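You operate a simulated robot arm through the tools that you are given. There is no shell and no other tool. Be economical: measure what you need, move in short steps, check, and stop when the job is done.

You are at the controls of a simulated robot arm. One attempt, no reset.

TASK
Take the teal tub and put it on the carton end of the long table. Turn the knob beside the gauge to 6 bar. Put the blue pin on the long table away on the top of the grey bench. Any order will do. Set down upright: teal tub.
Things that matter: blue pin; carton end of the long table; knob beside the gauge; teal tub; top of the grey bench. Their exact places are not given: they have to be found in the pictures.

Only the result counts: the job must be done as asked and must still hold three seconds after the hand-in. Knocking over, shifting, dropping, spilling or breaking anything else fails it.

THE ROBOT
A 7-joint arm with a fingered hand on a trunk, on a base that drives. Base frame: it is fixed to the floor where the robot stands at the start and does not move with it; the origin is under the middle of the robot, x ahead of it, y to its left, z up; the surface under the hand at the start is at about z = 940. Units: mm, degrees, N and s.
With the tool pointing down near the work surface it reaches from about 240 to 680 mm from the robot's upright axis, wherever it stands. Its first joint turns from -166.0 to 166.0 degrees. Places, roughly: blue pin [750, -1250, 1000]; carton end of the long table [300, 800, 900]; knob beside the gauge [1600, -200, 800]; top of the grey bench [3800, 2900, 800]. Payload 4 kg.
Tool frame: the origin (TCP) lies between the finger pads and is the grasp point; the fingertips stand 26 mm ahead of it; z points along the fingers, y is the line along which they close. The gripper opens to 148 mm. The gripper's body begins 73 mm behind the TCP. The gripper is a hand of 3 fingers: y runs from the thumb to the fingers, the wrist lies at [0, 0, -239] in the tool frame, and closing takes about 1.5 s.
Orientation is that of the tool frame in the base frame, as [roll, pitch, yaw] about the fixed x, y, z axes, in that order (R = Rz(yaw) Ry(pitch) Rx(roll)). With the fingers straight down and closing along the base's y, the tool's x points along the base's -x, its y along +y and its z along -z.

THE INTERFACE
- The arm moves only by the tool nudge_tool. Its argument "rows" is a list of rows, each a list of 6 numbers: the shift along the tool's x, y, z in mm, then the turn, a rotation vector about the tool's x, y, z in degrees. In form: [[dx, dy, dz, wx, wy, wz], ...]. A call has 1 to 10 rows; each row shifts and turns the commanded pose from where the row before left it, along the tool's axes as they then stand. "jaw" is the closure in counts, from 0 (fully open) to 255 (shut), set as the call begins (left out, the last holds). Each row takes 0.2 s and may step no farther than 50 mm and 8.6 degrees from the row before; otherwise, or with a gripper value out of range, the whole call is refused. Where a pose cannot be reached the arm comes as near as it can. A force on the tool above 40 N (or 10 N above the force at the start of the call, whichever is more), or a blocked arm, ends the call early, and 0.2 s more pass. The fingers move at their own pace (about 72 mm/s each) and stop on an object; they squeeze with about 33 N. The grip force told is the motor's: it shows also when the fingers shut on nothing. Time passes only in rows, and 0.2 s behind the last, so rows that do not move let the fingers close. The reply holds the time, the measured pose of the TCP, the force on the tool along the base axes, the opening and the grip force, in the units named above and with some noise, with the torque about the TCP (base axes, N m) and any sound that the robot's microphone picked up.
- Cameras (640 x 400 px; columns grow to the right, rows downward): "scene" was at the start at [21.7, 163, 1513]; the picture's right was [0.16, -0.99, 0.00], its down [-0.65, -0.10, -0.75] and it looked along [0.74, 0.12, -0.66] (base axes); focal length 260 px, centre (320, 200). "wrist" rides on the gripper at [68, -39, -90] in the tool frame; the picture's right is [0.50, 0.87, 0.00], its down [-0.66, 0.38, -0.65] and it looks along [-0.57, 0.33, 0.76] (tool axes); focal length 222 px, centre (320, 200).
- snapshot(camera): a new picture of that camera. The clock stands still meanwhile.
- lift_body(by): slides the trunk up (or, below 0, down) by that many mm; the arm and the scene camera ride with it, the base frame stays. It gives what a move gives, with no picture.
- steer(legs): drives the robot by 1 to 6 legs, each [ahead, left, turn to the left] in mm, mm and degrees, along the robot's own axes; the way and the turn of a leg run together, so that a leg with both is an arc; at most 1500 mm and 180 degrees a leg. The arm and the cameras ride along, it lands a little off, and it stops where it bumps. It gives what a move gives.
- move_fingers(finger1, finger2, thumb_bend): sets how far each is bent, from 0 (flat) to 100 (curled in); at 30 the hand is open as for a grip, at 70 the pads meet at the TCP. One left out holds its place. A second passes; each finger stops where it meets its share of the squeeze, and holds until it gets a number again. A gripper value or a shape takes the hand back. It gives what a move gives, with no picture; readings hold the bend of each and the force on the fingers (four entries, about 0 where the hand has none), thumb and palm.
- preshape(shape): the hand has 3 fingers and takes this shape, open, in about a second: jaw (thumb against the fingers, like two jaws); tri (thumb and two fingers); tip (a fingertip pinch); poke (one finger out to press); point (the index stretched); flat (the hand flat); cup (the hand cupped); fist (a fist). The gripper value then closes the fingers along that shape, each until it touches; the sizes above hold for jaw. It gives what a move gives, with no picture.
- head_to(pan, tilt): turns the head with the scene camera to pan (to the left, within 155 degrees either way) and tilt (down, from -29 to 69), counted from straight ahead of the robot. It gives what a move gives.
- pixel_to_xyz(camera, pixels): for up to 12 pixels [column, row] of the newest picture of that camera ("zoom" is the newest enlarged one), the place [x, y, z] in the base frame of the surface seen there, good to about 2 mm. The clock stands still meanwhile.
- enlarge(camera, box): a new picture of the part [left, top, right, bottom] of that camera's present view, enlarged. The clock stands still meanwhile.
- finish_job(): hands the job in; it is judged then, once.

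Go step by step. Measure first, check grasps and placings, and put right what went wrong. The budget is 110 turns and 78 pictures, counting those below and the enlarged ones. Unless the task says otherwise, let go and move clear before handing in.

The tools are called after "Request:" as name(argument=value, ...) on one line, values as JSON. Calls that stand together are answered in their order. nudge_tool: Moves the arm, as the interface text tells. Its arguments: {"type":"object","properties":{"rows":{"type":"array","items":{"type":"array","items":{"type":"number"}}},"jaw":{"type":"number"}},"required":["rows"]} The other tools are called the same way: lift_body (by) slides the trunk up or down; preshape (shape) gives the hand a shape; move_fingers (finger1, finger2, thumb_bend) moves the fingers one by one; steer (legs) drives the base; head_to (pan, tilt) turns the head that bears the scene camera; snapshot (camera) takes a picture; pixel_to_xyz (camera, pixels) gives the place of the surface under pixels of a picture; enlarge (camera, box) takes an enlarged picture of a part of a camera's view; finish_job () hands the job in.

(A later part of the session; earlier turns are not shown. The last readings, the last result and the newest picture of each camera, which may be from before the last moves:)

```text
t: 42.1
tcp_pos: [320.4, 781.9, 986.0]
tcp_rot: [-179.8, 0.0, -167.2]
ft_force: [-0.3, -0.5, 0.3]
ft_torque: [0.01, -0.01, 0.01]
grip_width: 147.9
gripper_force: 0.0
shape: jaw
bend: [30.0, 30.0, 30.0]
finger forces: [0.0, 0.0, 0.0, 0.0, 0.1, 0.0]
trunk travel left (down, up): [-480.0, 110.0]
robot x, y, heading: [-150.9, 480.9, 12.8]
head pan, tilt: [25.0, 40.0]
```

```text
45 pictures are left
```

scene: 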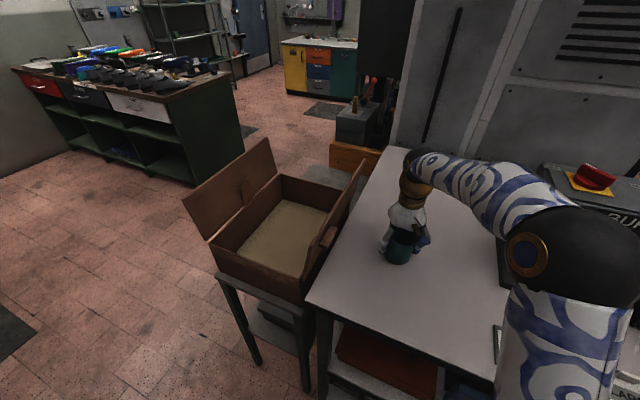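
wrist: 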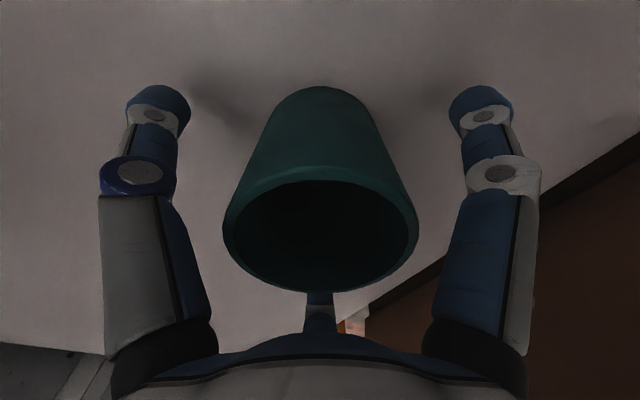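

The tub stands upright and free. Lift straight up, pull the hand back over the aisle, and check the tub.

Request:
nudge_tool(rows=[[0, 0, -40, 0, 0, 0], [0, 0, -50, 0, 0, 0], [0, 0, -50, 0, 0, 0], [0, 0, -50, 0, 0, 0], [0, 0, -50, 0, 0, 0], [50, 0, 0, 0, 0, 0], [50, 0, 0, 0, 0, 0], [50, 0, 0, 0, 0, 0], [50, 0, 0, 0, 0, 0]])

Request:
nudge_tool(rows=[[0, -48, 0, 0, 0, 0], [0, -48, 0, 0, 0, 0], [0, -48, 0, 0, 0, 0], [0, -46, 0, 0, 0, 0]])

Request:
snapshot(camera="scene")

Request:
head_to(pan=-90, tilt=45)

Request:
snapshot(camera="scene")

```text
t: 44.1
tcp_pos: [126.8, 737.2, 1226.6]
tcp_rot: [-179.9, 0.1, -167.3]
ft_force: [0.0, 0.2, 0.1]
ft_torque: [-0.04, -0.01, 0.01]
grip_width: 148.1
gripper_force: 0.1
shape: jaw
bend: [30.0, 30.0, 30.0]
finger forces: [0.0, 0.0, 0.0, 0.0, 0.0, 0.1]
trunk travel left (down, up): [-480.0, 110.0]
robot x, y, heading: [-147.5, 481.5, 12.8]
head pan, tilt: [25.0, 40.0]
```

```text
t: 45.1
tcp_pos: [169.4, 552.0, 1226.3]
tcp_rot: [180.0, 0.0, -167.1]
ft_force: [0.7, -0.1, -0.8]
ft_torque: [0.01, 0.0, 0.01]
grip_width: 147.9
gripper_force: 0.1
shape: jaw
bend: [30.0, 30.0, 30.0]
finger forces: [0.0, 0.0, 0.0, 0.0, 0.1, 0.0]
trunk travel left (down, up): [-480.0, 110.0]
robot x, y, heading: [-150.5, 481.4, 13.0]
head pan, tilt: [25.0, 40.0]
```

```text
44 pictures are left
```

scene: 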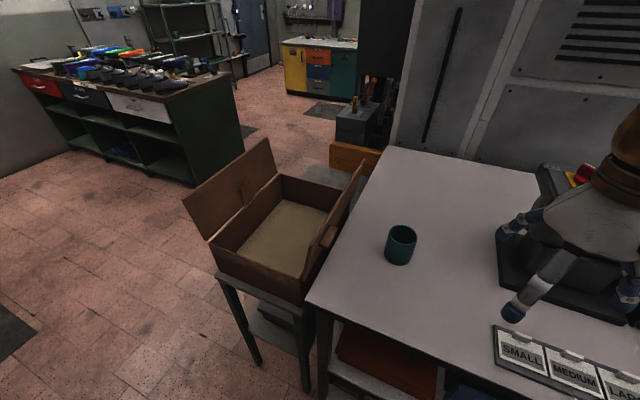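

```text
t: 47.0
tcp_pos: [169.7, 552.2, 1226.8]
tcp_rot: [-179.9, -0.1, -167.3]
ft_force: [0.1, 0.6, 0.9]
ft_torque: [0.02, -0.01, -0.02]
grip_width: 148.0
gripper_force: 0.1
shape: jaw
bend: [30.0, 30.0, 30.0]
finger forces: [0.0, 0.0, 0.0, 0.1, 0.1, 0.0]
trunk travel left (down, up): [-480.0, 110.0]
robot x, y, heading: [-150.8, 482.5, 12.7]
head pan, tilt: [-90.0, 45.0]
```

```text
43 pictures are left
```

scene: 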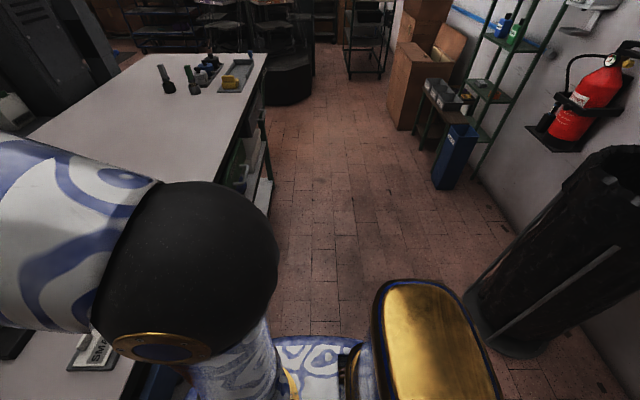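

The tub stands at the carton end and the aisle is clear. Drive right along the table toward the pin.

Request:
steer(legs=[[-30, 0, 0], [0, -900, 0], [0, -880, 0]])

Request:
head_to(pan=0, tilt=45)

Request:
snapshot(camera="scene")

```text
t: 56.6
tcp_pos: [509.3, -1231.1, 1226.0]
tcp_rot: [-179.9, 0.0, -169.5]
ft_force: [0.7, -0.3, -0.2]
ft_torque: [-0.02, -0.01, 0.0]
grip_width: 147.8
gripper_force: 0.0
shape: jaw
bend: [30.0, 30.0, 30.0]
finger forces: [0.0, 0.0, 0.0, 0.0, 0.1, 0.1]
trunk travel left (down, up): [-480.0, 110.0]
robot x, y, heading: [185.0, -1287.7, 11.0]
head pan, tilt: [-90.0, 45.0]
```

```text
t: 58.2
tcp_pos: [508.2, -1230.6, 1225.7]
tcp_rot: [-179.9, -0.1, -169.4]
ft_force: [-0.2, 0.3, -0.6]
ft_torque: [-0.02, 0.02, -0.01]
grip_width: 147.8
gripper_force: 0.0
shape: jaw
bend: [30.0, 30.0, 30.0]
finger forces: [0.1, 0.0, 0.0, 0.0, 0.1, 0.1]
trunk travel left (down, up): [-480.0, 110.0]
robot x, y, heading: [187.4, -1291.2, 10.8]
head pan, tilt: [0.0, 45.0]
```

```text
42 pictures are left
```

scene: 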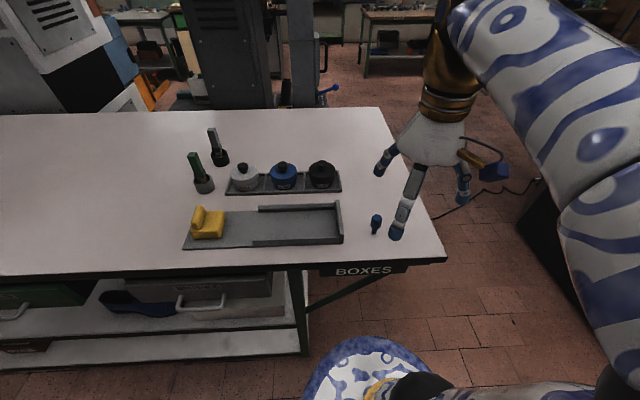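

The pin stands at (376,224) just right of the tray. Zoom and measure.

Request:
enlarge(camera="scene", box=[310, 180, 430, 260])

Request:
snapshot(camera="wrist")

Request:
pixel_to_xyz(camera="scene", pixels=[[376, 218], [376, 224], [375, 231], [341, 240], [338, 204], [341, 220], [384, 215], [445, 262], [380, 108], [332, 90]])

```text
5.00 times, centred on (370, 220) of scene
```

zoom: 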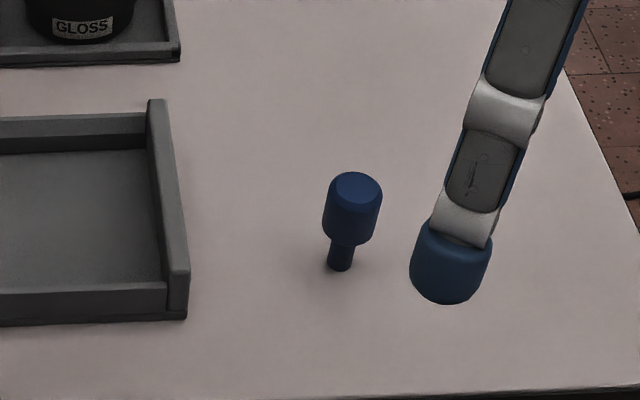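

```text
40 pictures are left
```

wrist: 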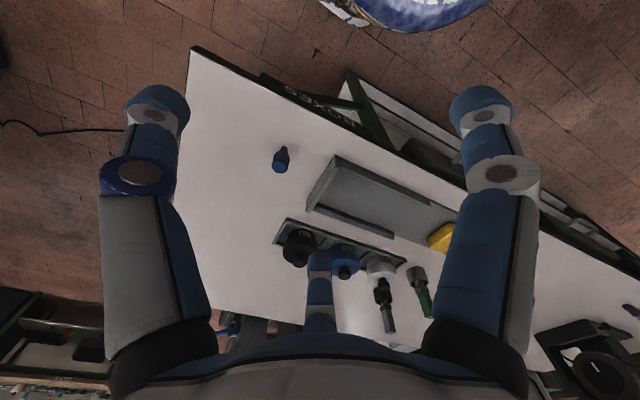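

```text
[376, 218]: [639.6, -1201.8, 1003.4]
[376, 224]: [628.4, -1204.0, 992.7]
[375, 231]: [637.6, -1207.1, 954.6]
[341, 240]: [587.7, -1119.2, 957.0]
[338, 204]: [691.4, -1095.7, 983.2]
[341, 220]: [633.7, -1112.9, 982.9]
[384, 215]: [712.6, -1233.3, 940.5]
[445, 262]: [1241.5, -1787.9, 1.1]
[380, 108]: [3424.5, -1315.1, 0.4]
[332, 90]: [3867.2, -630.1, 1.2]
```

Pin: head ~26 mm wide, top z 1004, centre ≈(640,−1201), with the tray end 85 mm to its left. Move above with the hand half closed and check.

Request:
nudge_tool(rows=[[-45, 2, 0, 0, 0, 0], [-45, 2, 0, 0, 0, 0], [-45, 2, 0, 0, 0, 0], [0, 0, 45, 0, 0, 0], [0, 0, 45, 0, 0, 0], [0, 0, 45, 0, 0, 0], [0, 0, 0, 0, 0, 0]], jaw=110)

Request:
snapshot(camera="wrist")

Request:
enlarge(camera="scene", box=[300, 120, 460, 260])

```text
t: 59.8
tcp_pos: [642.0, -1198.0, 1091.1]
tcp_rot: [-179.9, 0.1, -169.4]
ft_force: [-0.2, 0.1, -0.1]
ft_torque: [0.01, -0.04, -0.02]
grip_width: 84.7
gripper_force: 0.0
shape: jaw
bend: [33.0, 33.0, 70.0]
finger forces: [0.0, 0.0, 0.1, 0.1, 0.1, 0.0]
trunk travel left (down, up): [-480.0, 110.0]
robot x, y, heading: [183.5, -1291.4, 10.6]
head pan, tilt: [0.0, 45.0]
```

```text
39 pictures are left
```

wrist: 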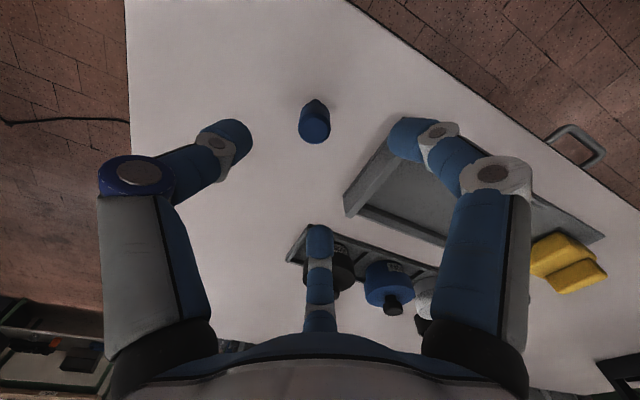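

```text
2.86 times, centred on (380, 190) of scene
```

zoom: 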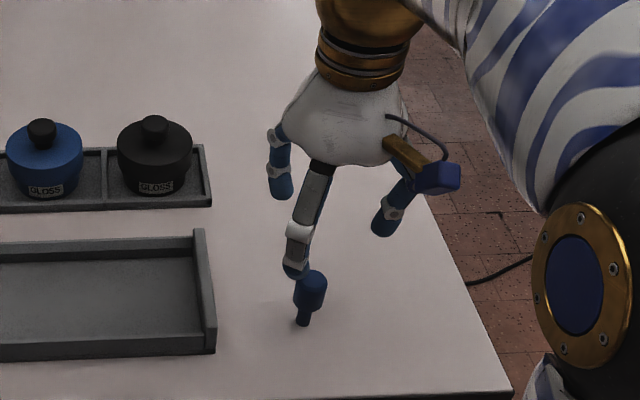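

Pin head at (315,133) matches the hand axis, ~3 mm off. Close a bit more and lower.

Request:
nudge_tool(rows=[[-2, -3, 0, 0, 0, 0], [0, 0, 0, 0, 0, 0], [0, 0, 0, 0, 0, 0], [0, 0, 30, 0, 0, 0]], jaw=150)

Request:
snapshot(camera="wrist")

```text
t: 60.8
tcp_pos: [642.5, -1202.9, 1060.1]
tcp_rot: [-179.9, 0.0, -169.4]
ft_force: [-0.3, -0.1, 0.1]
ft_torque: [0.01, 0.02, 0.02]
grip_width: 61.4
gripper_force: 0.1
shape: jaw
bend: [77.0, 77.0, 70.0]
finger forces: [0.1, 0.1, 0.0, 0.0, 0.1, 0.0]
trunk travel left (down, up): [-480.0, 110.0]
robot x, y, heading: [188.3, -1292.5, 10.7]
head pan, tilt: [0.0, 45.0]
```

```text
37 pictures are left
```

wrist: 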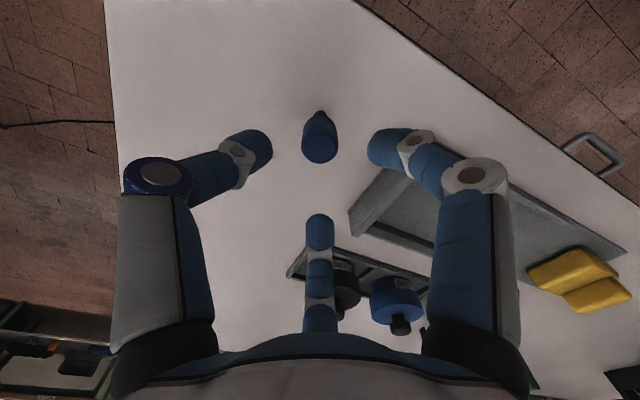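

Pin lies centred between the three fingers with good clearance from the tray. Lower to z≈986 and close.

Request:
nudge_tool(rows=[[0, 0, 25, 0, 0, 0], [0, 0, 25, 0, 0, 0], [0, 0, 24, 0, 0, 0]])

Request:
nudge_tool(rows=[[0, 0, 0, 0, 0, 0], [0, 0, 0, 0, 0, 0], [0, 0, 0, 0, 0, 0], [0, 0, 0, 0, 0, 0], [0, 0, 0, 0, 0, 0], [0, 0, 0, 0, 0, 0]], jaw=255)

Request:
snapshot(camera="wrist")

```text
t: 61.6
tcp_pos: [643.2, -1203.3, 986.8]
tcp_rot: [180.0, 0.1, -169.4]
ft_force: [0.0, 0.5, 0.8]
ft_torque: [-0.01, 0.02, 0.0]
grip_width: 61.4
gripper_force: 0.0
shape: jaw
bend: [77.0, 77.0, 70.0]
finger forces: [0.1, 0.0, 0.1, 0.0, 0.0, 0.0]
trunk travel left (down, up): [-480.0, 110.0]
robot x, y, heading: [191.4, -1293.0, 10.6]
head pan, tilt: [0.0, 45.0]
```

```text
t: 63.0
tcp_pos: [642.6, -1202.9, 988.5]
tcp_rot: [-180.0, 0.0, -169.4]
ft_force: [0.4, 0.2, -0.9]
ft_torque: [0.02, 0.0, 0.02]
grip_width: 18.5
gripper_force: 32.9
shape: jaw
bend: [76.0, 77.0, 73.0]
finger forces: [27.5, 27.8, 0.0, 0.0, 26.7, 0.1]
trunk travel left (down, up): [-480.0, 110.0]
robot x, y, heading: [187.3, -1294.3, 11.0]
head pan, tilt: [0.0, 45.0]
```

```text
36 pictures are left
```

wrist: 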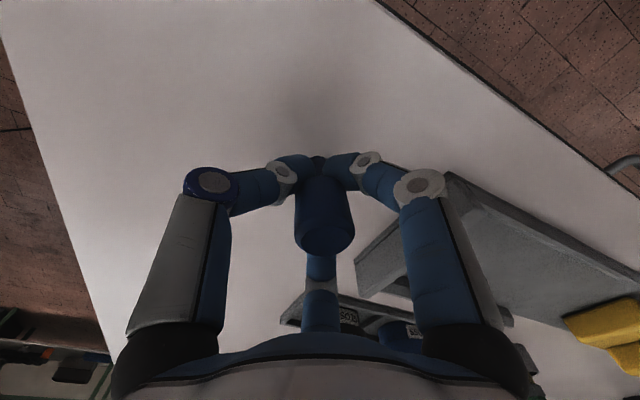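

Gripped (18.5 mm, 33 N). Lift straight up and pull back over the aisle.

Request:
nudge_tool(rows=[[0, 0, -15, 0, 0, 0], [0, 0, -30, 0, 0, 0], [0, 0, -45, 0, 0, 0], [0, 0, -50, 0, 0, 0], [0, 0, -50, 0, 0, 0], [0, 0, -50, 0, 0, 0], [45, 0, 0, 0, 0, 0], [45, 0, 0, 0, 0, 0], [45, 0, 0, 0, 0, 0]])

Request:
snapshot(camera="wrist")

Request:
head_to(pan=0, tilt=20)

Request:
snapshot(camera="scene")

Request:
head_to(pan=-75, tilt=30)

Request:
snapshot(camera="scene")

```text
t: 65.0
tcp_pos: [508.2, -1226.4, 1224.5]
tcp_rot: [179.9, 0.1, -169.4]
ft_force: [-0.2, -0.2, -0.1]
ft_torque: [-0.01, -0.03, 0.03]
grip_width: 18.4
gripper_force: 33.0
shape: jaw
bend: [76.0, 77.0, 73.0]
finger forces: [27.3, 27.6, 0.0, 0.0, 27.8, 0.1]
trunk travel left (down, up): [-480.0, 110.0]
robot x, y, heading: [185.0, -1289.3, 10.6]
head pan, tilt: [0.0, 45.0]
```

```text
35 pictures are left
```

wrist: 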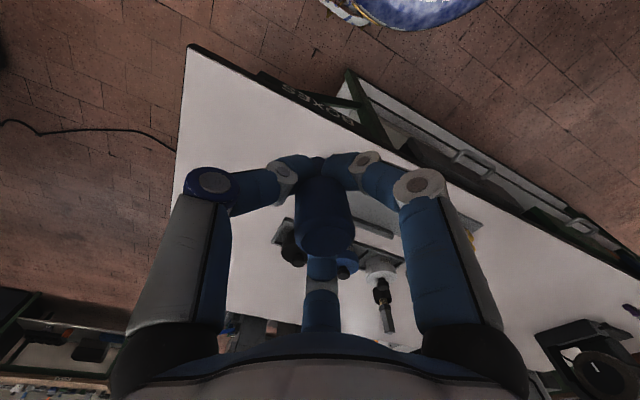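

```text
t: 65.9
tcp_pos: [509.1, -1226.1, 1225.4]
tcp_rot: [-179.9, -0.1, -169.4]
ft_force: [-1.1, 0.9, -0.6]
ft_torque: [-0.01, 0.03, -0.02]
grip_width: 18.0
gripper_force: 33.0
shape: jaw
bend: [76.0, 77.0, 73.0]
finger forces: [27.3, 27.6, 0.1, 0.0, 27.8, 0.1]
trunk travel left (down, up): [-480.0, 110.0]
robot x, y, heading: [187.9, -1290.1, 10.7]
head pan, tilt: [0.0, 20.0]
```

```text
34 pictures are left
```

scene: 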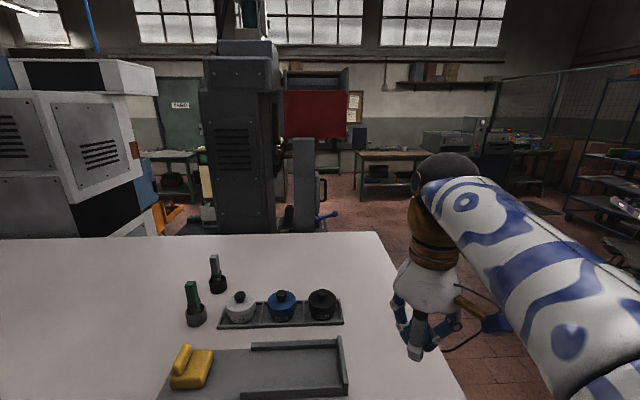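

```text
t: 67.4
tcp_pos: [509.8, -1225.8, 1225.0]
tcp_rot: [-179.9, 0.1, -169.5]
ft_force: [0.3, 0.1, -1.7]
ft_torque: [0.02, -0.04, 0.05]
grip_width: 18.6
gripper_force: 33.1
shape: jaw
bend: [76.0, 77.0, 73.0]
finger forces: [27.4, 27.6, 0.1, 0.0, 27.7, 0.0]
trunk travel left (down, up): [-480.0, 110.0]
robot x, y, heading: [188.5, -1290.2, 10.6]
head pan, tilt: [-75.0, 30.0]
```

```text
33 pictures are left
```

scene: 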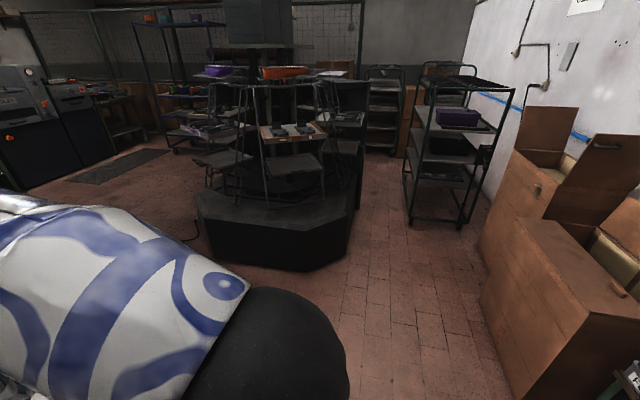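

Pin is held. Measure the gap between the table end and the octagonal base for the route, and re-view ahead to find the knob.

Request:
pixel_to_xyz(camera="scene", pixels=[[215, 260], [300, 268], [345, 240], [120, 165], [60, 190], [185, 245]])

Request:
head_to(pan=15, tilt=20)

Request:
enlarge(camera="scene", box=[80, 30, 460, 260])

Request:
pixel_to_xyz(camera="zoom", pixels=[[100, 150], [190, 200], [220, 130], [250, 210], [340, 200], [420, 200], [470, 250], [500, 270], [560, 270], [330, 320], [230, 330], [600, 300]])

```text
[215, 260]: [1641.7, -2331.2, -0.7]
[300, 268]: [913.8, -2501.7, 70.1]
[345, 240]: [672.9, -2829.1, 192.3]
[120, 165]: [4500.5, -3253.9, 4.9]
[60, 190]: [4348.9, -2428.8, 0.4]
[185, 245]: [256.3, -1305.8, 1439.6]
```

```text
t: 69.0
tcp_pos: [509.1, -1227.0, 1224.9]
tcp_rot: [-179.8, 0.0, -169.4]
ft_force: [-0.2, -0.2, -0.9]
ft_torque: [0.01, 0.0, -0.02]
grip_width: 18.4
gripper_force: 32.9
shape: jaw
bend: [76.0, 77.0, 73.0]
finger forces: [27.3, 27.6, 0.0, 0.1, 27.9, 0.0]
trunk travel left (down, up): [-480.0, 110.0]
robot x, y, heading: [185.0, -1289.8, 10.4]
head pan, tilt: [15.0, 20.0]
```

```text
1.68 times, centred on (270, 145) of scene
```

zoom: 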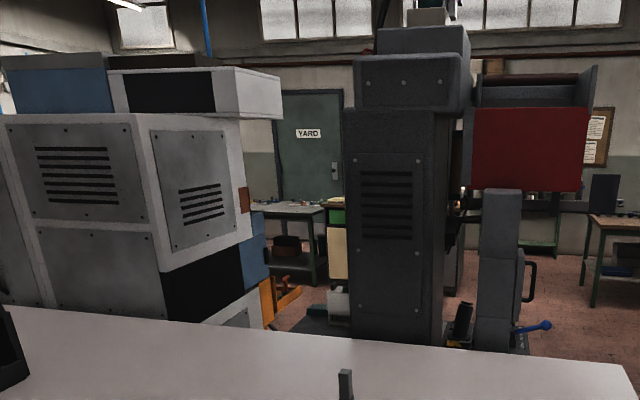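

```text
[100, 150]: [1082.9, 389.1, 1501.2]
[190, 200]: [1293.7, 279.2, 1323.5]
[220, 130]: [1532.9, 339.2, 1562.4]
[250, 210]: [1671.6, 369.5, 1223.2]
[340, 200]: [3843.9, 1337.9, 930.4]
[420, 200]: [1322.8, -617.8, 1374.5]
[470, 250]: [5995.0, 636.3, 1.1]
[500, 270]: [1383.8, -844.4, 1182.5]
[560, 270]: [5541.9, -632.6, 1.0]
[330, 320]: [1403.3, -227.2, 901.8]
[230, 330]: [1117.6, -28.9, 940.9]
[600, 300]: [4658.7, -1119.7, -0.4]
```

The knob should be in the area behind the table near (1600,−200), between the cabinet and the dark mill. The gap around the table's right end is ~1 m wide, so I'll drive round there.

Request:
steer(legs=[[0, 0, -10.6], [0, -500, 0], [1000, 0, 0]])

Request:
head_to(pan=45, tilt=20)

Request:
snapshot(camera="scene")

```text
t: 77.4
tcp_pos: [1515.0, -1786.3, 1225.9]
tcp_rot: [-179.8, 0.0, 179.6]
ft_force: [-0.2, -0.3, -0.3]
ft_torque: [0.03, 0.01, -0.02]
grip_width: 18.3
gripper_force: 32.6
shape: jaw
bend: [76.0, 77.0, 73.0]
finger forces: [27.3, 27.6, 0.0, 0.1, 27.9, 0.0]
trunk travel left (down, up): [-480.0, 110.0]
robot x, y, heading: [1185.9, -1786.8, -0.5]
head pan, tilt: [15.0, 20.0]
```

```text
t: 78.4
tcp_pos: [1515.7, -1785.5, 1224.5]
tcp_rot: [-179.8, 0.0, 179.6]
ft_force: [-0.2, 0.0, -1.2]
ft_torque: [-0.01, 0.02, 0.01]
grip_width: 18.4
gripper_force: 32.6
shape: jaw
bend: [76.0, 77.0, 73.0]
finger forces: [27.3, 27.7, 0.0, 0.0, 27.9, 0.0]
trunk travel left (down, up): [-480.0, 110.0]
robot x, y, heading: [1190.9, -1783.0, -0.5]
head pan, tilt: [45.0, 20.0]
```

```text
31 pictures are left
```

scene: 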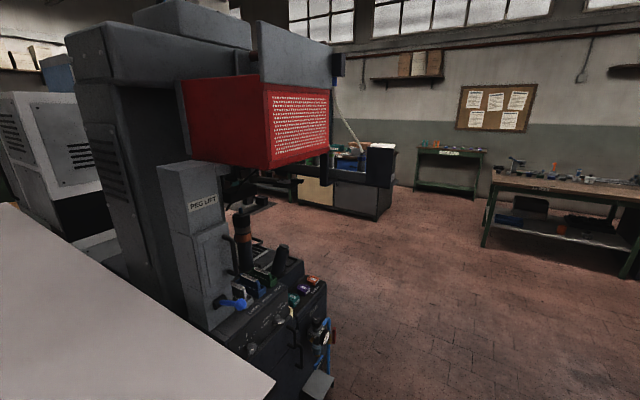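

A machine with a control panel and something gauge-like at (324,338) appears behind the mill. Measure and zoom.

Request:
enlarge(camera="scene", box=[180, 180, 360, 400])

Request:
pixel_to_xyz(camera="scene", pixels=[[324, 338], [313, 280], [330, 270], [250, 345], [190, 200], [385, 160], [392, 215], [330, 380], [245, 300]])

```text
1.82 times, centred on (270, 290) of scene
```

zoom: 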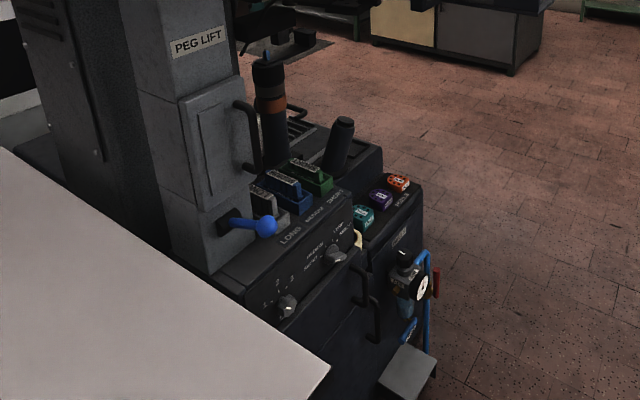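

```text
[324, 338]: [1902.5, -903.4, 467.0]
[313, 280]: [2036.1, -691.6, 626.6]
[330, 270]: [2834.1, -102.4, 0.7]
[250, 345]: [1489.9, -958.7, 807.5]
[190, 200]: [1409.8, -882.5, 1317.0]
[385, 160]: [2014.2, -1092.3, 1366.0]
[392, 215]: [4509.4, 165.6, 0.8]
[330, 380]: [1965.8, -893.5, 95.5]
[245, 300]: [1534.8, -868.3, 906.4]
```

A regulator is at (1900,−903,~500), but the hint points to about (1600,−200). Drive on and look from behind.

Request:
steer(legs=[[1400, 0, 0], [0, 0, 90], [1000, 0, 0]])

Request:
head_to(pan=60, tilt=25)

Request:
snapshot(camera="scene")

```text
t: 93.9
tcp_pos: [2602.0, -469.8, 1225.5]
tcp_rot: [-179.9, -0.1, -91.0]
ft_force: [-0.3, 0.0, -1.2]
ft_torque: [0.0, 0.02, -0.01]
grip_width: 18.3
gripper_force: 33.4
shape: jaw
bend: [76.0, 77.0, 73.0]
finger forces: [27.2, 27.5, 0.1, 0.0, 28.0, 0.0]
trunk travel left (down, up): [-480.0, 110.0]
robot x, y, heading: [2601.1, -800.9, 89.0]
head pan, tilt: [45.0, 20.0]
```

```text
t: 94.7
tcp_pos: [2600.9, -470.1, 1224.6]
tcp_rot: [-179.9, 0.1, -91.0]
ft_force: [0.0, -0.4, -0.7]
ft_torque: [0.01, 0.01, 0.0]
grip_width: 18.4
gripper_force: 32.8
shape: jaw
bend: [76.0, 77.0, 73.0]
finger forces: [27.2, 27.5, 0.0, 0.0, 28.1, 0.0]
trunk travel left (down, up): [-480.0, 110.0]
robot x, y, heading: [2594.7, -801.2, 89.0]
head pan, tilt: [60.0, 25.0]
```

```text
29 pictures are left
```

scene: 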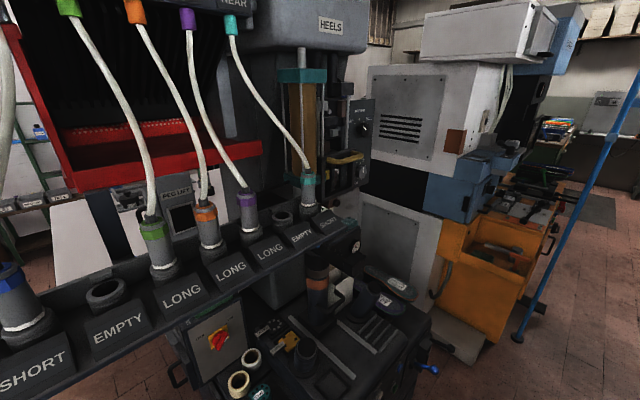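

A complicated machine; there's a small panel with a black dial at (364,127). Zoom there and measure positions.

Request:
enlarge(camera="scene", box=[270, 60, 450, 320])

Request:
pixel_to_xyz(camera="scene", pixels=[[364, 127], [345, 160], [390, 280], [360, 250], [220, 340], [430, 370], [400, 120], [460, 190], [480, 260], [520, 335], [300, 225], [160, 260]])

```text
1.54 times, centred on (360, 190) of scene
```

zoom: 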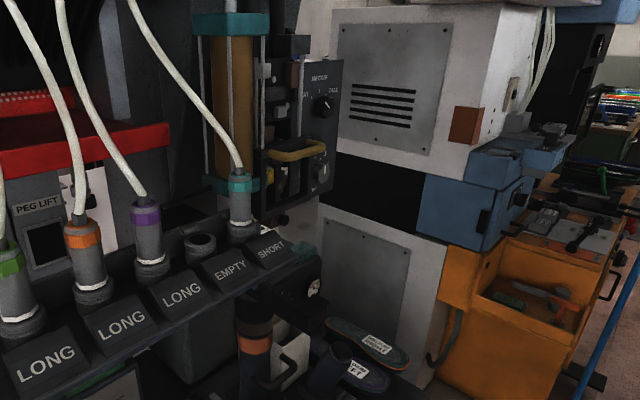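

```text
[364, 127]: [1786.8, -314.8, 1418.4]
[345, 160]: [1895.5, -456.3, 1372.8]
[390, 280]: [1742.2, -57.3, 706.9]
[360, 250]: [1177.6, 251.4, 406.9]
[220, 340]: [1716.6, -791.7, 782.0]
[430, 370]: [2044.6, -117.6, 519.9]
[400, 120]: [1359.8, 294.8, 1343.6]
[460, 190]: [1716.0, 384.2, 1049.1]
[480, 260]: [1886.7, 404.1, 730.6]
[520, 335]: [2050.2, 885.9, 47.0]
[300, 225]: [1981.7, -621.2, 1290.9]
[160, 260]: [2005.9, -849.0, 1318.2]
```

A white gauge face shows at zoom (313,288) with a teal part next to it, matching the hint. Zoom in there.

Request:
enlarge(camera="scene", box=[320, 205, 400, 265])

Request:
pixel_to_xyz(camera="zoom", pixels=[[280, 340], [260, 200], [200, 250], [330, 300], [150, 300], [230, 300]])

```text
6.67 times, centred on (360, 235) of scene
```

zoom: 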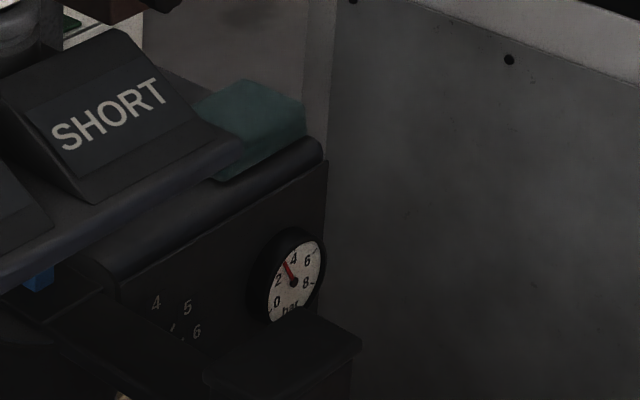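

```text
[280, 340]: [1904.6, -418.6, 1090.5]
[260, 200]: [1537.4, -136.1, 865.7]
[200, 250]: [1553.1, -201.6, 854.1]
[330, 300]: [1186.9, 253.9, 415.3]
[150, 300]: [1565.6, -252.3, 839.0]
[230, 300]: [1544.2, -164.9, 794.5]
```

The gauge (0–8+ bar) is at about (1545,−140,800) with a knob scale (4,5,6) to its left. First deliver the pin: look ahead for the grey bench.

Request:
head_to(pan=-15, tilt=15)

Request:
snapshot(camera="scene")

```text
t: 96.2
tcp_pos: [2602.0, -469.0, 1224.9]
tcp_rot: [-180.0, 0.0, -91.0]
ft_force: [-1.2, 0.2, -1.3]
ft_torque: [-0.01, -0.01, -0.02]
grip_width: 18.4
gripper_force: 32.9
shape: jaw
bend: [76.0, 77.0, 73.0]
finger forces: [27.2, 27.5, 0.0, 0.1, 28.1, 0.0]
trunk travel left (down, up): [-480.0, 110.0]
robot x, y, heading: [2601.0, -796.7, 89.3]
head pan, tilt: [-15.0, 15.0]
```

```text
26 pictures are left
```

scene: 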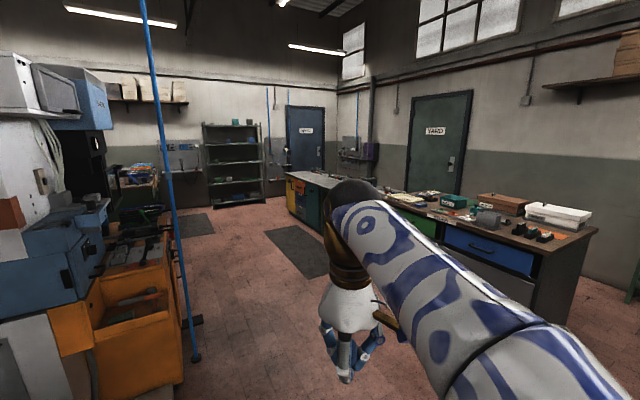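

A bench with a grey top and coloured doors is at (310,180). Measure it and the floor around.

Request:
pixel_to_xyz(camera="scene", pixels=[[295, 175], [320, 182], [286, 177], [322, 235], [400, 205], [540, 240], [196, 355], [315, 172], [440, 215]])

Request:
enlarge(camera="scene", box=[240, 130, 480, 280])

```text
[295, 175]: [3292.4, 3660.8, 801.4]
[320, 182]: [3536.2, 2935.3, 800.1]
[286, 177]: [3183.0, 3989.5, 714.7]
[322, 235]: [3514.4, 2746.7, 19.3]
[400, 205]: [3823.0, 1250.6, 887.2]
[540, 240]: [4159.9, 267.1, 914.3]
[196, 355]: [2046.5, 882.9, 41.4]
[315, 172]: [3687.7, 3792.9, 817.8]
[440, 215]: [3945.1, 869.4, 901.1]
```

```text
2.67 times, centred on (360, 205) of scene
```

zoom: 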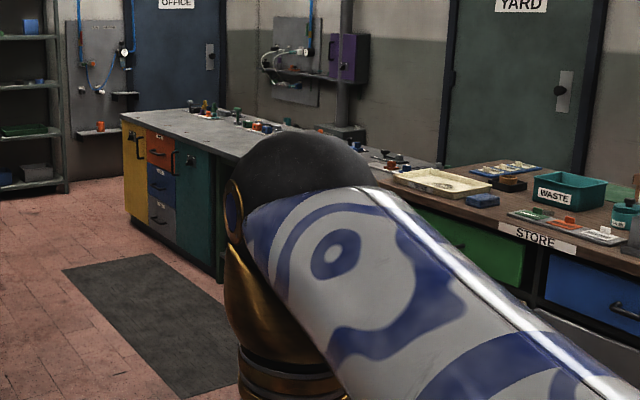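

The grey bench top is z≈800, front edge running from (3514,2747) to (3183,3990). Drive to its door side.

Request:
steer(legs=[[1400, 0, 0], [1400, 0, 0], [1100, 0, 0], [0, 0, -74]])

Request:
head_to(pan=0, tilt=40)

Request:
snapshot(camera="scene")

```text
t: 118.3
tcp_pos: [3050.1, 3211.2, 1225.0]
tcp_rot: [-179.9, 0.0, -165.7]
ft_force: [0.6, 1.0, 0.3]
ft_torque: [0.02, -0.03, -0.01]
grip_width: 18.4
gripper_force: 32.9
shape: jaw
bend: [76.0, 77.0, 73.0]
finger forces: [26.9, 27.4, 0.0, 0.0, 28.4, 0.1]
trunk travel left (down, up): [-480.0, 110.0]
robot x, y, heading: [2733.7, 3129.7, 14.3]
head pan, tilt: [-15.0, 15.0]
```

```text
t: 119.2
tcp_pos: [3051.3, 3212.1, 1225.4]
tcp_rot: [-179.8, 0.0, -165.7]
ft_force: [-0.2, -0.6, -1.5]
ft_torque: [-0.02, -0.01, 0.0]
grip_width: 18.1
gripper_force: 33.1
shape: jaw
bend: [76.0, 77.0, 73.0]
finger forces: [26.9, 27.4, 0.0, 0.0, 28.3, 0.1]
trunk travel left (down, up): [-480.0, 110.0]
robot x, y, heading: [2733.2, 3127.5, 14.5]
head pan, tilt: [0.0, 40.0]
```

```text
24 pictures are left
```

scene: 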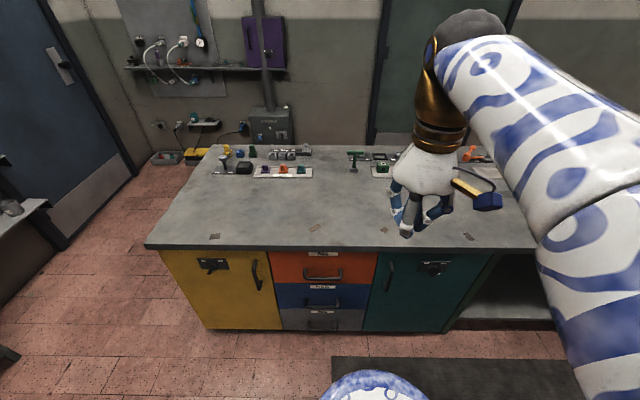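

The front half of the bench top is free. Measure the edge and target area around (330,215).

Request:
pixel_to_xyz(camera="scene", pixels=[[147, 243], [330, 246], [330, 210], [380, 205], [285, 175], [480, 248], [313, 228], [384, 230], [260, 285]])

```text
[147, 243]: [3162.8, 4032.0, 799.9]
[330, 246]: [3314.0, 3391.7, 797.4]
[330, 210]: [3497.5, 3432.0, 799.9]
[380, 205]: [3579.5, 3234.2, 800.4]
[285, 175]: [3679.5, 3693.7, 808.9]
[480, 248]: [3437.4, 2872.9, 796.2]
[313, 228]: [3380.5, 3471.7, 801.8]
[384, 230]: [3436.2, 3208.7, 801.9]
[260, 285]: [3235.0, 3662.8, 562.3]
```

Drive 300 mm forward, lower the trunk 200 mm, and extend over the spot (3484,3321).

Request:
steer(legs=[[300, 0, 0]])

Request:
lift_body(by=-200)

Request:
nudge_tool(rows=[[-50, 0, 0, 0, 0, 0], [-50, 0, 0, 0, 0, 0], [-48, 0, 0, 0, 0, 0], [0, 0, 0, 0, 0, 0]])

Request:
snapshot(camera="scene")

```text
t: 121.3
tcp_pos: [3346.2, 3287.6, 1224.8]
tcp_rot: [-179.9, 0.0, -165.8]
ft_force: [0.5, 0.0, -0.5]
ft_torque: [0.01, -0.02, -0.01]
grip_width: 18.5
gripper_force: 32.9
shape: jaw
bend: [76.0, 77.0, 73.0]
finger forces: [26.8, 27.4, 0.1, 0.0, 28.3, 0.1]
trunk travel left (down, up): [-480.0, 110.0]
robot x, y, heading: [3029.6, 3202.4, 14.2]
head pan, tilt: [0.0, 40.0]
```

```text
t: 123.4
tcp_pos: [3347.4, 3286.8, 1025.1]
tcp_rot: [-180.0, 0.0, -165.7]
ft_force: [0.1, 0.1, -0.2]
ft_torque: [-0.01, -0.03, -0.02]
grip_width: 18.4
gripper_force: 32.9
shape: jaw
bend: [76.0, 77.0, 73.0]
finger forces: [26.8, 27.4, 0.1, 0.1, 28.3, 0.1]
trunk travel left (down, up): [-280.0, 310.0]
robot x, y, heading: [3027.0, 3201.0, 14.3]
head pan, tilt: [0.0, 40.0]
```

```text
t: 124.4
tcp_pos: [3491.3, 3327.9, 1023.8]
tcp_rot: [180.0, 0.1, -165.6]
ft_force: [-0.3, 0.6, -0.8]
ft_torque: [0.04, 0.03, 0.02]
grip_width: 18.3
gripper_force: 33.1
shape: jaw
bend: [76.0, 77.0, 73.0]
finger forces: [26.9, 27.3, 0.0, 0.0, 28.3, 0.0]
trunk travel left (down, up): [-280.0, 310.0]
robot x, y, heading: [3031.9, 3204.8, 14.4]
head pan, tilt: [0.0, 40.0]
```

```text
23 pictures are left
```

scene: 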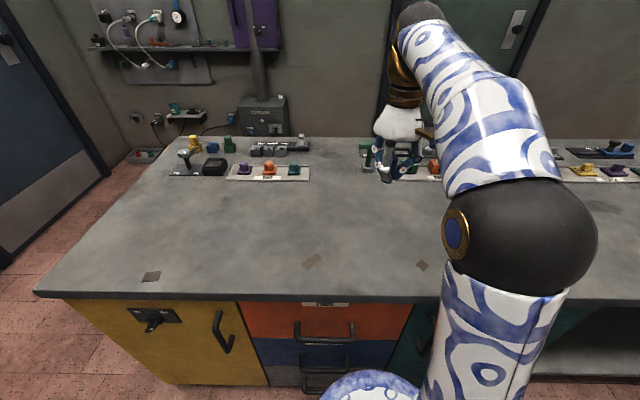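

Over the free spot. Lower 168 mm, then in small steps to contact.

Request:
nudge_tool(rows=[[0, 0, 45, 0, 0, 0], [0, 0, 45, 0, 0, 0], [0, 0, 45, 0, 0, 0], [0, 0, 30, 0, 0, 0], [0, 0, 4, 0, 0, 0], [0, 0, 2, 0, 0, 0], [0, 0, 2, 0, 0, 0], [0, 0, 2, 0, 0, 0]])

Request:
nudge_tool(rows=[[0, 0, 1, 0, 0, 0], [0, 0, 1, 0, 0, 0]])

Request:
snapshot(camera="wrist")

```text
t: 126.2
tcp_pos: [3489.9, 3323.8, 849.8]
tcp_rot: [-179.9, 0.1, -165.7]
ft_force: [0.0, -0.8, -0.2]
ft_torque: [0.01, 0.04, 0.01]
grip_width: 18.0
gripper_force: 33.2
shape: jaw
bend: [76.0, 77.0, 73.0]
finger forces: [26.6, 27.1, 0.0, 0.0, 28.3, 0.0]
trunk travel left (down, up): [-280.0, 310.0]
robot x, y, heading: [3026.6, 3200.4, 14.0]
head pan, tilt: [0.0, 40.0]
```

```text
t: 126.8
tcp_pos: [3490.2, 3323.3, 847.5]
tcp_rot: [-179.9, 0.0, -165.6]
ft_force: [-0.7, 0.2, -1.2]
ft_torque: [-0.01, -0.02, -0.02]
grip_width: 18.2
gripper_force: 32.6
shape: jaw
bend: [76.0, 77.0, 73.0]
finger forces: [26.6, 27.0, 0.1, 0.1, 28.3, 0.0]
trunk travel left (down, up): [-280.0, 310.0]
robot x, y, heading: [3028.0, 3204.6, 14.3]
head pan, tilt: [0.0, 40.0]
```

```text
22 pictures are left
```

wrist: 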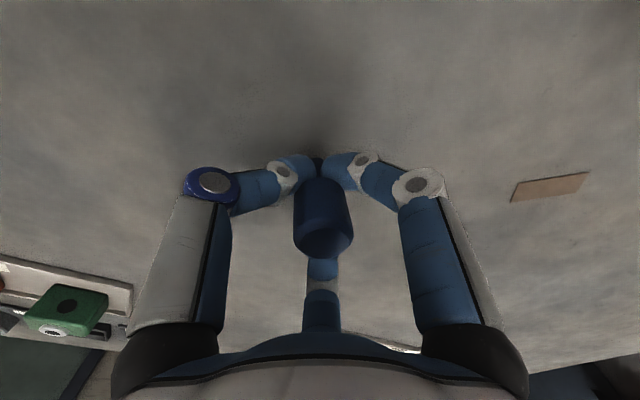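

Still no contact; continue 1 mm at a time.

Request:
nudge_tool(rows=[[0, 0, 1, 0, 0, 0], [0, 0, 1, 0, 0, 0], [0, 0, 0, 0, 0, 0]])

Request:
nudge_tool(rows=[[0, 0, 1, 0, 0, 0], [0, 0, 1, 0, 0, 0], [0, 0, 0, 0, 0, 0]])

```text
t: 127.6
tcp_pos: [3490.8, 3322.8, 846.2]
tcp_rot: [-179.8, 0.0, -165.6]
ft_force: [0.5, 0.7, -1.0]
ft_torque: [-0.02, -0.03, -0.03]
grip_width: 17.8
gripper_force: 33.6
shape: jaw
bend: [76.0, 77.0, 73.0]
finger forces: [26.5, 27.0, 0.0, 0.1, 28.3, 0.0]
trunk travel left (down, up): [-280.0, 310.0]
robot x, y, heading: [3033.2, 3200.7, 14.4]
head pan, tilt: [0.0, 40.0]
```

```text
t: 128.4
tcp_pos: [3490.1, 3323.2, 844.6]
tcp_rot: [-179.8, 0.0, -165.6]
ft_force: [0.3, -0.3, -0.9]
ft_torque: [-0.01, -0.02, 0.02]
grip_width: 18.0
gripper_force: 33.0
shape: jaw
bend: [76.0, 77.0, 73.0]
finger forces: [26.5, 27.0, 0.0, 0.0, 28.3, 0.1]
trunk travel left (down, up): [-280.0, 310.0]
robot x, y, heading: [3030.5, 3201.8, 14.0]
head pan, tilt: [0.0, 40.0]
```

Request:
nudge_tool(rows=[[0, 0, 1, 0, 0, 0], [0, 0, 1, 0, 0, 0], [0, 0, 1, 0, 0, 0], [0, 0, 0, 0, 0, 0]])

Request:
head_to(pan=10, tilt=35)

Request:
enlarge(camera="scene", box=[340, 140, 500, 260])

```text
t: 129.4
tcp_pos: [3491.9, 3324.4, 840.3]
tcp_rot: [-180.0, 0.0, -165.7]
ft_force: [0.2, -0.4, 0.2]
ft_torque: [0.0, 0.04, 0.01]
grip_width: 17.9
gripper_force: 33.3
shape: jaw
bend: [76.0, 77.0, 73.0]
finger forces: [26.5, 27.0, 0.0, 0.1, 28.3, 0.0]
trunk travel left (down, up): [-280.0, 310.0]
robot x, y, heading: [3030.6, 3201.2, 14.2]
head pan, tilt: [0.0, 40.0]
```

```text
t: 130.2
tcp_pos: [3491.1, 3323.5, 840.5]
tcp_rot: [-179.9, 0.0, -165.8]
ft_force: [0.1, 0.9, 0.2]
ft_torque: [-0.04, -0.01, 0.03]
grip_width: 18.0
gripper_force: 33.0
shape: jaw
bend: [76.0, 77.0, 73.0]
finger forces: [26.5, 27.1, 0.0, 0.1, 28.3, 0.0]
trunk travel left (down, up): [-280.0, 310.0]
robot x, y, heading: [3032.9, 3200.4, 14.2]
head pan, tilt: [10.0, 35.0]
```

```text
3.33 times, centred on (420, 200) of scene
```

zoom: 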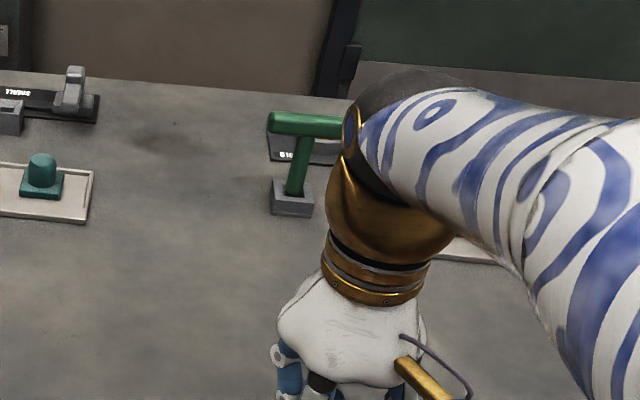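

Measure the pin's top with the wrist camera to know its bottom height (pin is ~64 mm tall).

Request:
snapshot(camera="wrist")

Request:
pixel_to_xyz(camera="wrist", pixels=[[323, 240], [315, 240], [332, 242], [323, 225], [323, 200], [318, 165], [318, 150]])

```text
20 pictures are left
```

wrist: 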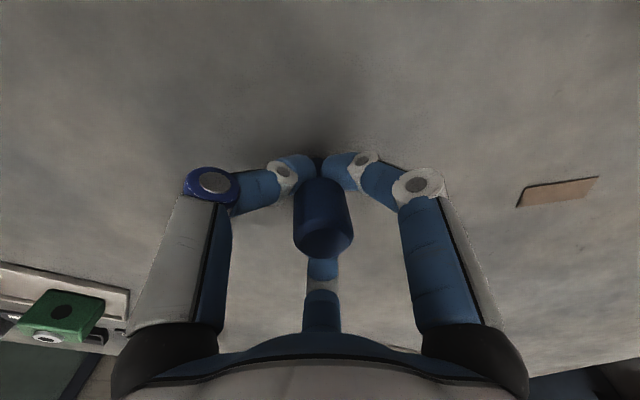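

```text
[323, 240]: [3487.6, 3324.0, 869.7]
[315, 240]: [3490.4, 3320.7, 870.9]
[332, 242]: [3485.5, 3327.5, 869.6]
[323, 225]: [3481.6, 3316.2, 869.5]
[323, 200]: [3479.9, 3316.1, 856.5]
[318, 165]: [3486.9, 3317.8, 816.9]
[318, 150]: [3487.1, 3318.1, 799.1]
```

Pin top is at 870, so its bottom is ~806, about 6 mm left to go.

Request:
nudge_tool(rows=[[0, 0, 2, 0, 0, 0], [0, 0, 2, 0, 0, 0], [0, 0, 1, 0, 0, 0], [0, 0, 1, 0, 0, 0], [0, 0, 0, 0, 0, 0]])

```text
t: 131.3
tcp_pos: [3490.0, 3323.2, 835.8]
tcp_rot: [-180.0, 0.1, -165.7]
ft_force: [0.9, -0.4, 3.4]
ft_torque: [0.02, 0.0, -0.01]
grip_width: 18.2
gripper_force: 33.1
shape: jaw
bend: [76.0, 77.0, 73.0]
finger forces: [26.5, 27.3, 0.0, 0.0, 28.5, 0.0]
trunk travel left (down, up): [-280.0, 310.0]
robot x, y, heading: [3029.3, 3200.4, 14.3]
head pan, tilt: [10.0, 35.0]
```

Contact (3.4 N). Release and check.

Request:
nudge_tool(rows=[[0, 0, 0, 0, 0, 0], [0, 0, 0, 0, 0, 0], [0, 0, 0, 0, 0, 0], [0, 0, 0, 0, 0, 0], [0, 0, 0, 0, 0, 0], [0, 0, 0, 0, 0, 0], [0, 0, 0, 0, 0, 0]], jaw=0)

Request:
nudge_tool(rows=[[0, 0, -30, 0, 0, 0], [0, 0, -40, 0, 0, 0], [0, 0, -50, 0, 0, 0], [0, 0, -50, 0, 0, 0], [0, 0, -50, 0, 0, 0]])

Request:
snapshot(camera="wrist")

```text
t: 132.9
tcp_pos: [3490.5, 3323.4, 836.5]
tcp_rot: [-179.9, 0.0, -165.7]
ft_force: [-0.3, 0.6, 0.1]
ft_torque: [0.0, -0.01, 0.0]
grip_width: 147.6
gripper_force: 0.1
shape: jaw
bend: [30.0, 30.0, 30.0]
finger forces: [0.1, 0.0, 0.0, 0.0, 0.1, 0.1]
trunk travel left (down, up): [-280.0, 310.0]
robot x, y, heading: [3024.4, 3200.7, 14.4]
head pan, tilt: [10.0, 35.0]
```

```text
t: 134.2
tcp_pos: [3490.1, 3325.0, 1058.2]
tcp_rot: [-180.0, 0.0, -165.8]
ft_force: [0.0, 0.1, 0.6]
ft_torque: [0.01, 0.01, -0.05]
grip_width: 148.1
gripper_force: 0.0
shape: jaw
bend: [30.0, 30.0, 30.0]
finger forces: [0.0, 0.0, 0.0, 0.0, 0.0, 0.0]
trunk travel left (down, up): [-280.0, 310.0]
robot x, y, heading: [3028.2, 3201.6, 14.3]
head pan, tilt: [10.0, 35.0]
```

```text
19 pictures are left
```

wrist: 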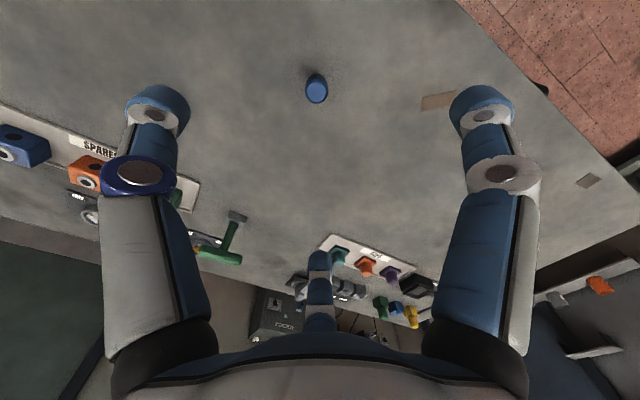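

The pin stands upright on the grey bench. Retract and drive back to the gauge.

Request:
nudge_tool(rows=[[50, 0, 0, 0, 0, 0], [50, 0, 0, 0, 0, 0], [50, 0, 0, 0, 0, 0]])

Request:
steer(legs=[[-400, 0, 0], [0, 0, -104.3], [1500, 0, 0], [1500, 0, 0], [0, 0, -76]])

Request:
head_to(pan=0, tilt=25)

Request:
snapshot(camera="scene")

```text
t: 134.9
tcp_pos: [3345.4, 3287.2, 1058.7]
tcp_rot: [179.9, 0.0, -165.8]
ft_force: [0.0, 0.6, -0.3]
ft_torque: [-0.04, 0.01, -0.02]
grip_width: 148.1
gripper_force: 0.1
shape: jaw
bend: [30.0, 30.0, 30.0]
finger forces: [0.0, 0.1, 0.1, 0.1, 0.0, 0.0]
trunk travel left (down, up): [-280.0, 310.0]
robot x, y, heading: [3027.7, 3205.7, 14.1]
head pan, tilt: [10.0, 35.0]
```

```text
t: 158.9
tcp_pos: [2428.7, 33.3, 1057.4]
tcp_rot: [-179.9, 0.1, 17.9]
ft_force: [0.0, 0.2, -0.1]
ft_torque: [0.0, -0.01, -0.03]
grip_width: 147.7
gripper_force: 0.1
shape: jaw
bend: [30.0, 30.0, 30.0]
finger forces: [0.0, 0.0, 0.0, 0.0, 0.0, 0.0]
trunk travel left (down, up): [-280.0, 310.0]
robot x, y, heading: [2739.6, 139.5, -162.3]
head pan, tilt: [10.0, 35.0]
```

```text
t: 159.6
tcp_pos: [2429.6, 34.3, 1056.9]
tcp_rot: [180.0, 0.0, 18.0]
ft_force: [0.5, 0.1, -0.2]
ft_torque: [-0.01, 0.03, 0.01]
grip_width: 147.7
gripper_force: 0.1
shape: jaw
bend: [30.0, 30.0, 30.0]
finger forces: [0.1, 0.0, 0.0, 0.1, 0.1, 0.1]
trunk travel left (down, up): [-280.0, 310.0]
robot x, y, heading: [2740.6, 141.1, -162.1]
head pan, tilt: [0.0, 25.0]
```

```text
18 pictures are left
```

scene: 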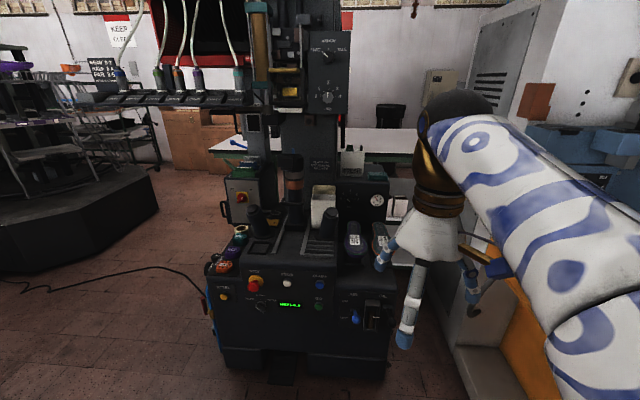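

Great: gauge at (377,200) with a panel left of it. Zoom there.

Request:
enlarge(camera="scene", box=[290, 150, 410, 270])

Request:
pixel_to_xyz(camera="scene", pixels=[[377, 200], [350, 198], [365, 190], [385, 192], [355, 240], [382, 240], [345, 290], [322, 200], [322, 225], [385, 340], [360, 180], [352, 160]])

```text
3.33 times, centred on (350, 210) of scene
```

zoom: 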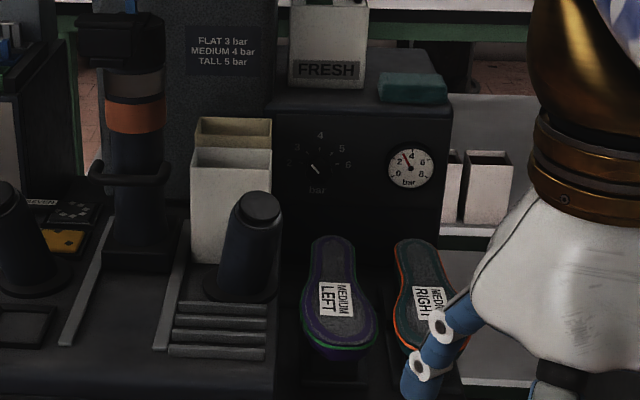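

```text
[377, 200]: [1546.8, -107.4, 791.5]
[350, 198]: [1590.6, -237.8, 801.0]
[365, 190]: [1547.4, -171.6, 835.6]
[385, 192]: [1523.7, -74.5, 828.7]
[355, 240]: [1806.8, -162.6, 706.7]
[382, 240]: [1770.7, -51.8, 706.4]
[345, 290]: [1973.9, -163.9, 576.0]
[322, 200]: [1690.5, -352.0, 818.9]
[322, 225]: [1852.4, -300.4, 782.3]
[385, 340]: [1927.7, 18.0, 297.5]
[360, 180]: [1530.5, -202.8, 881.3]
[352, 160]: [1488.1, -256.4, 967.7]
```

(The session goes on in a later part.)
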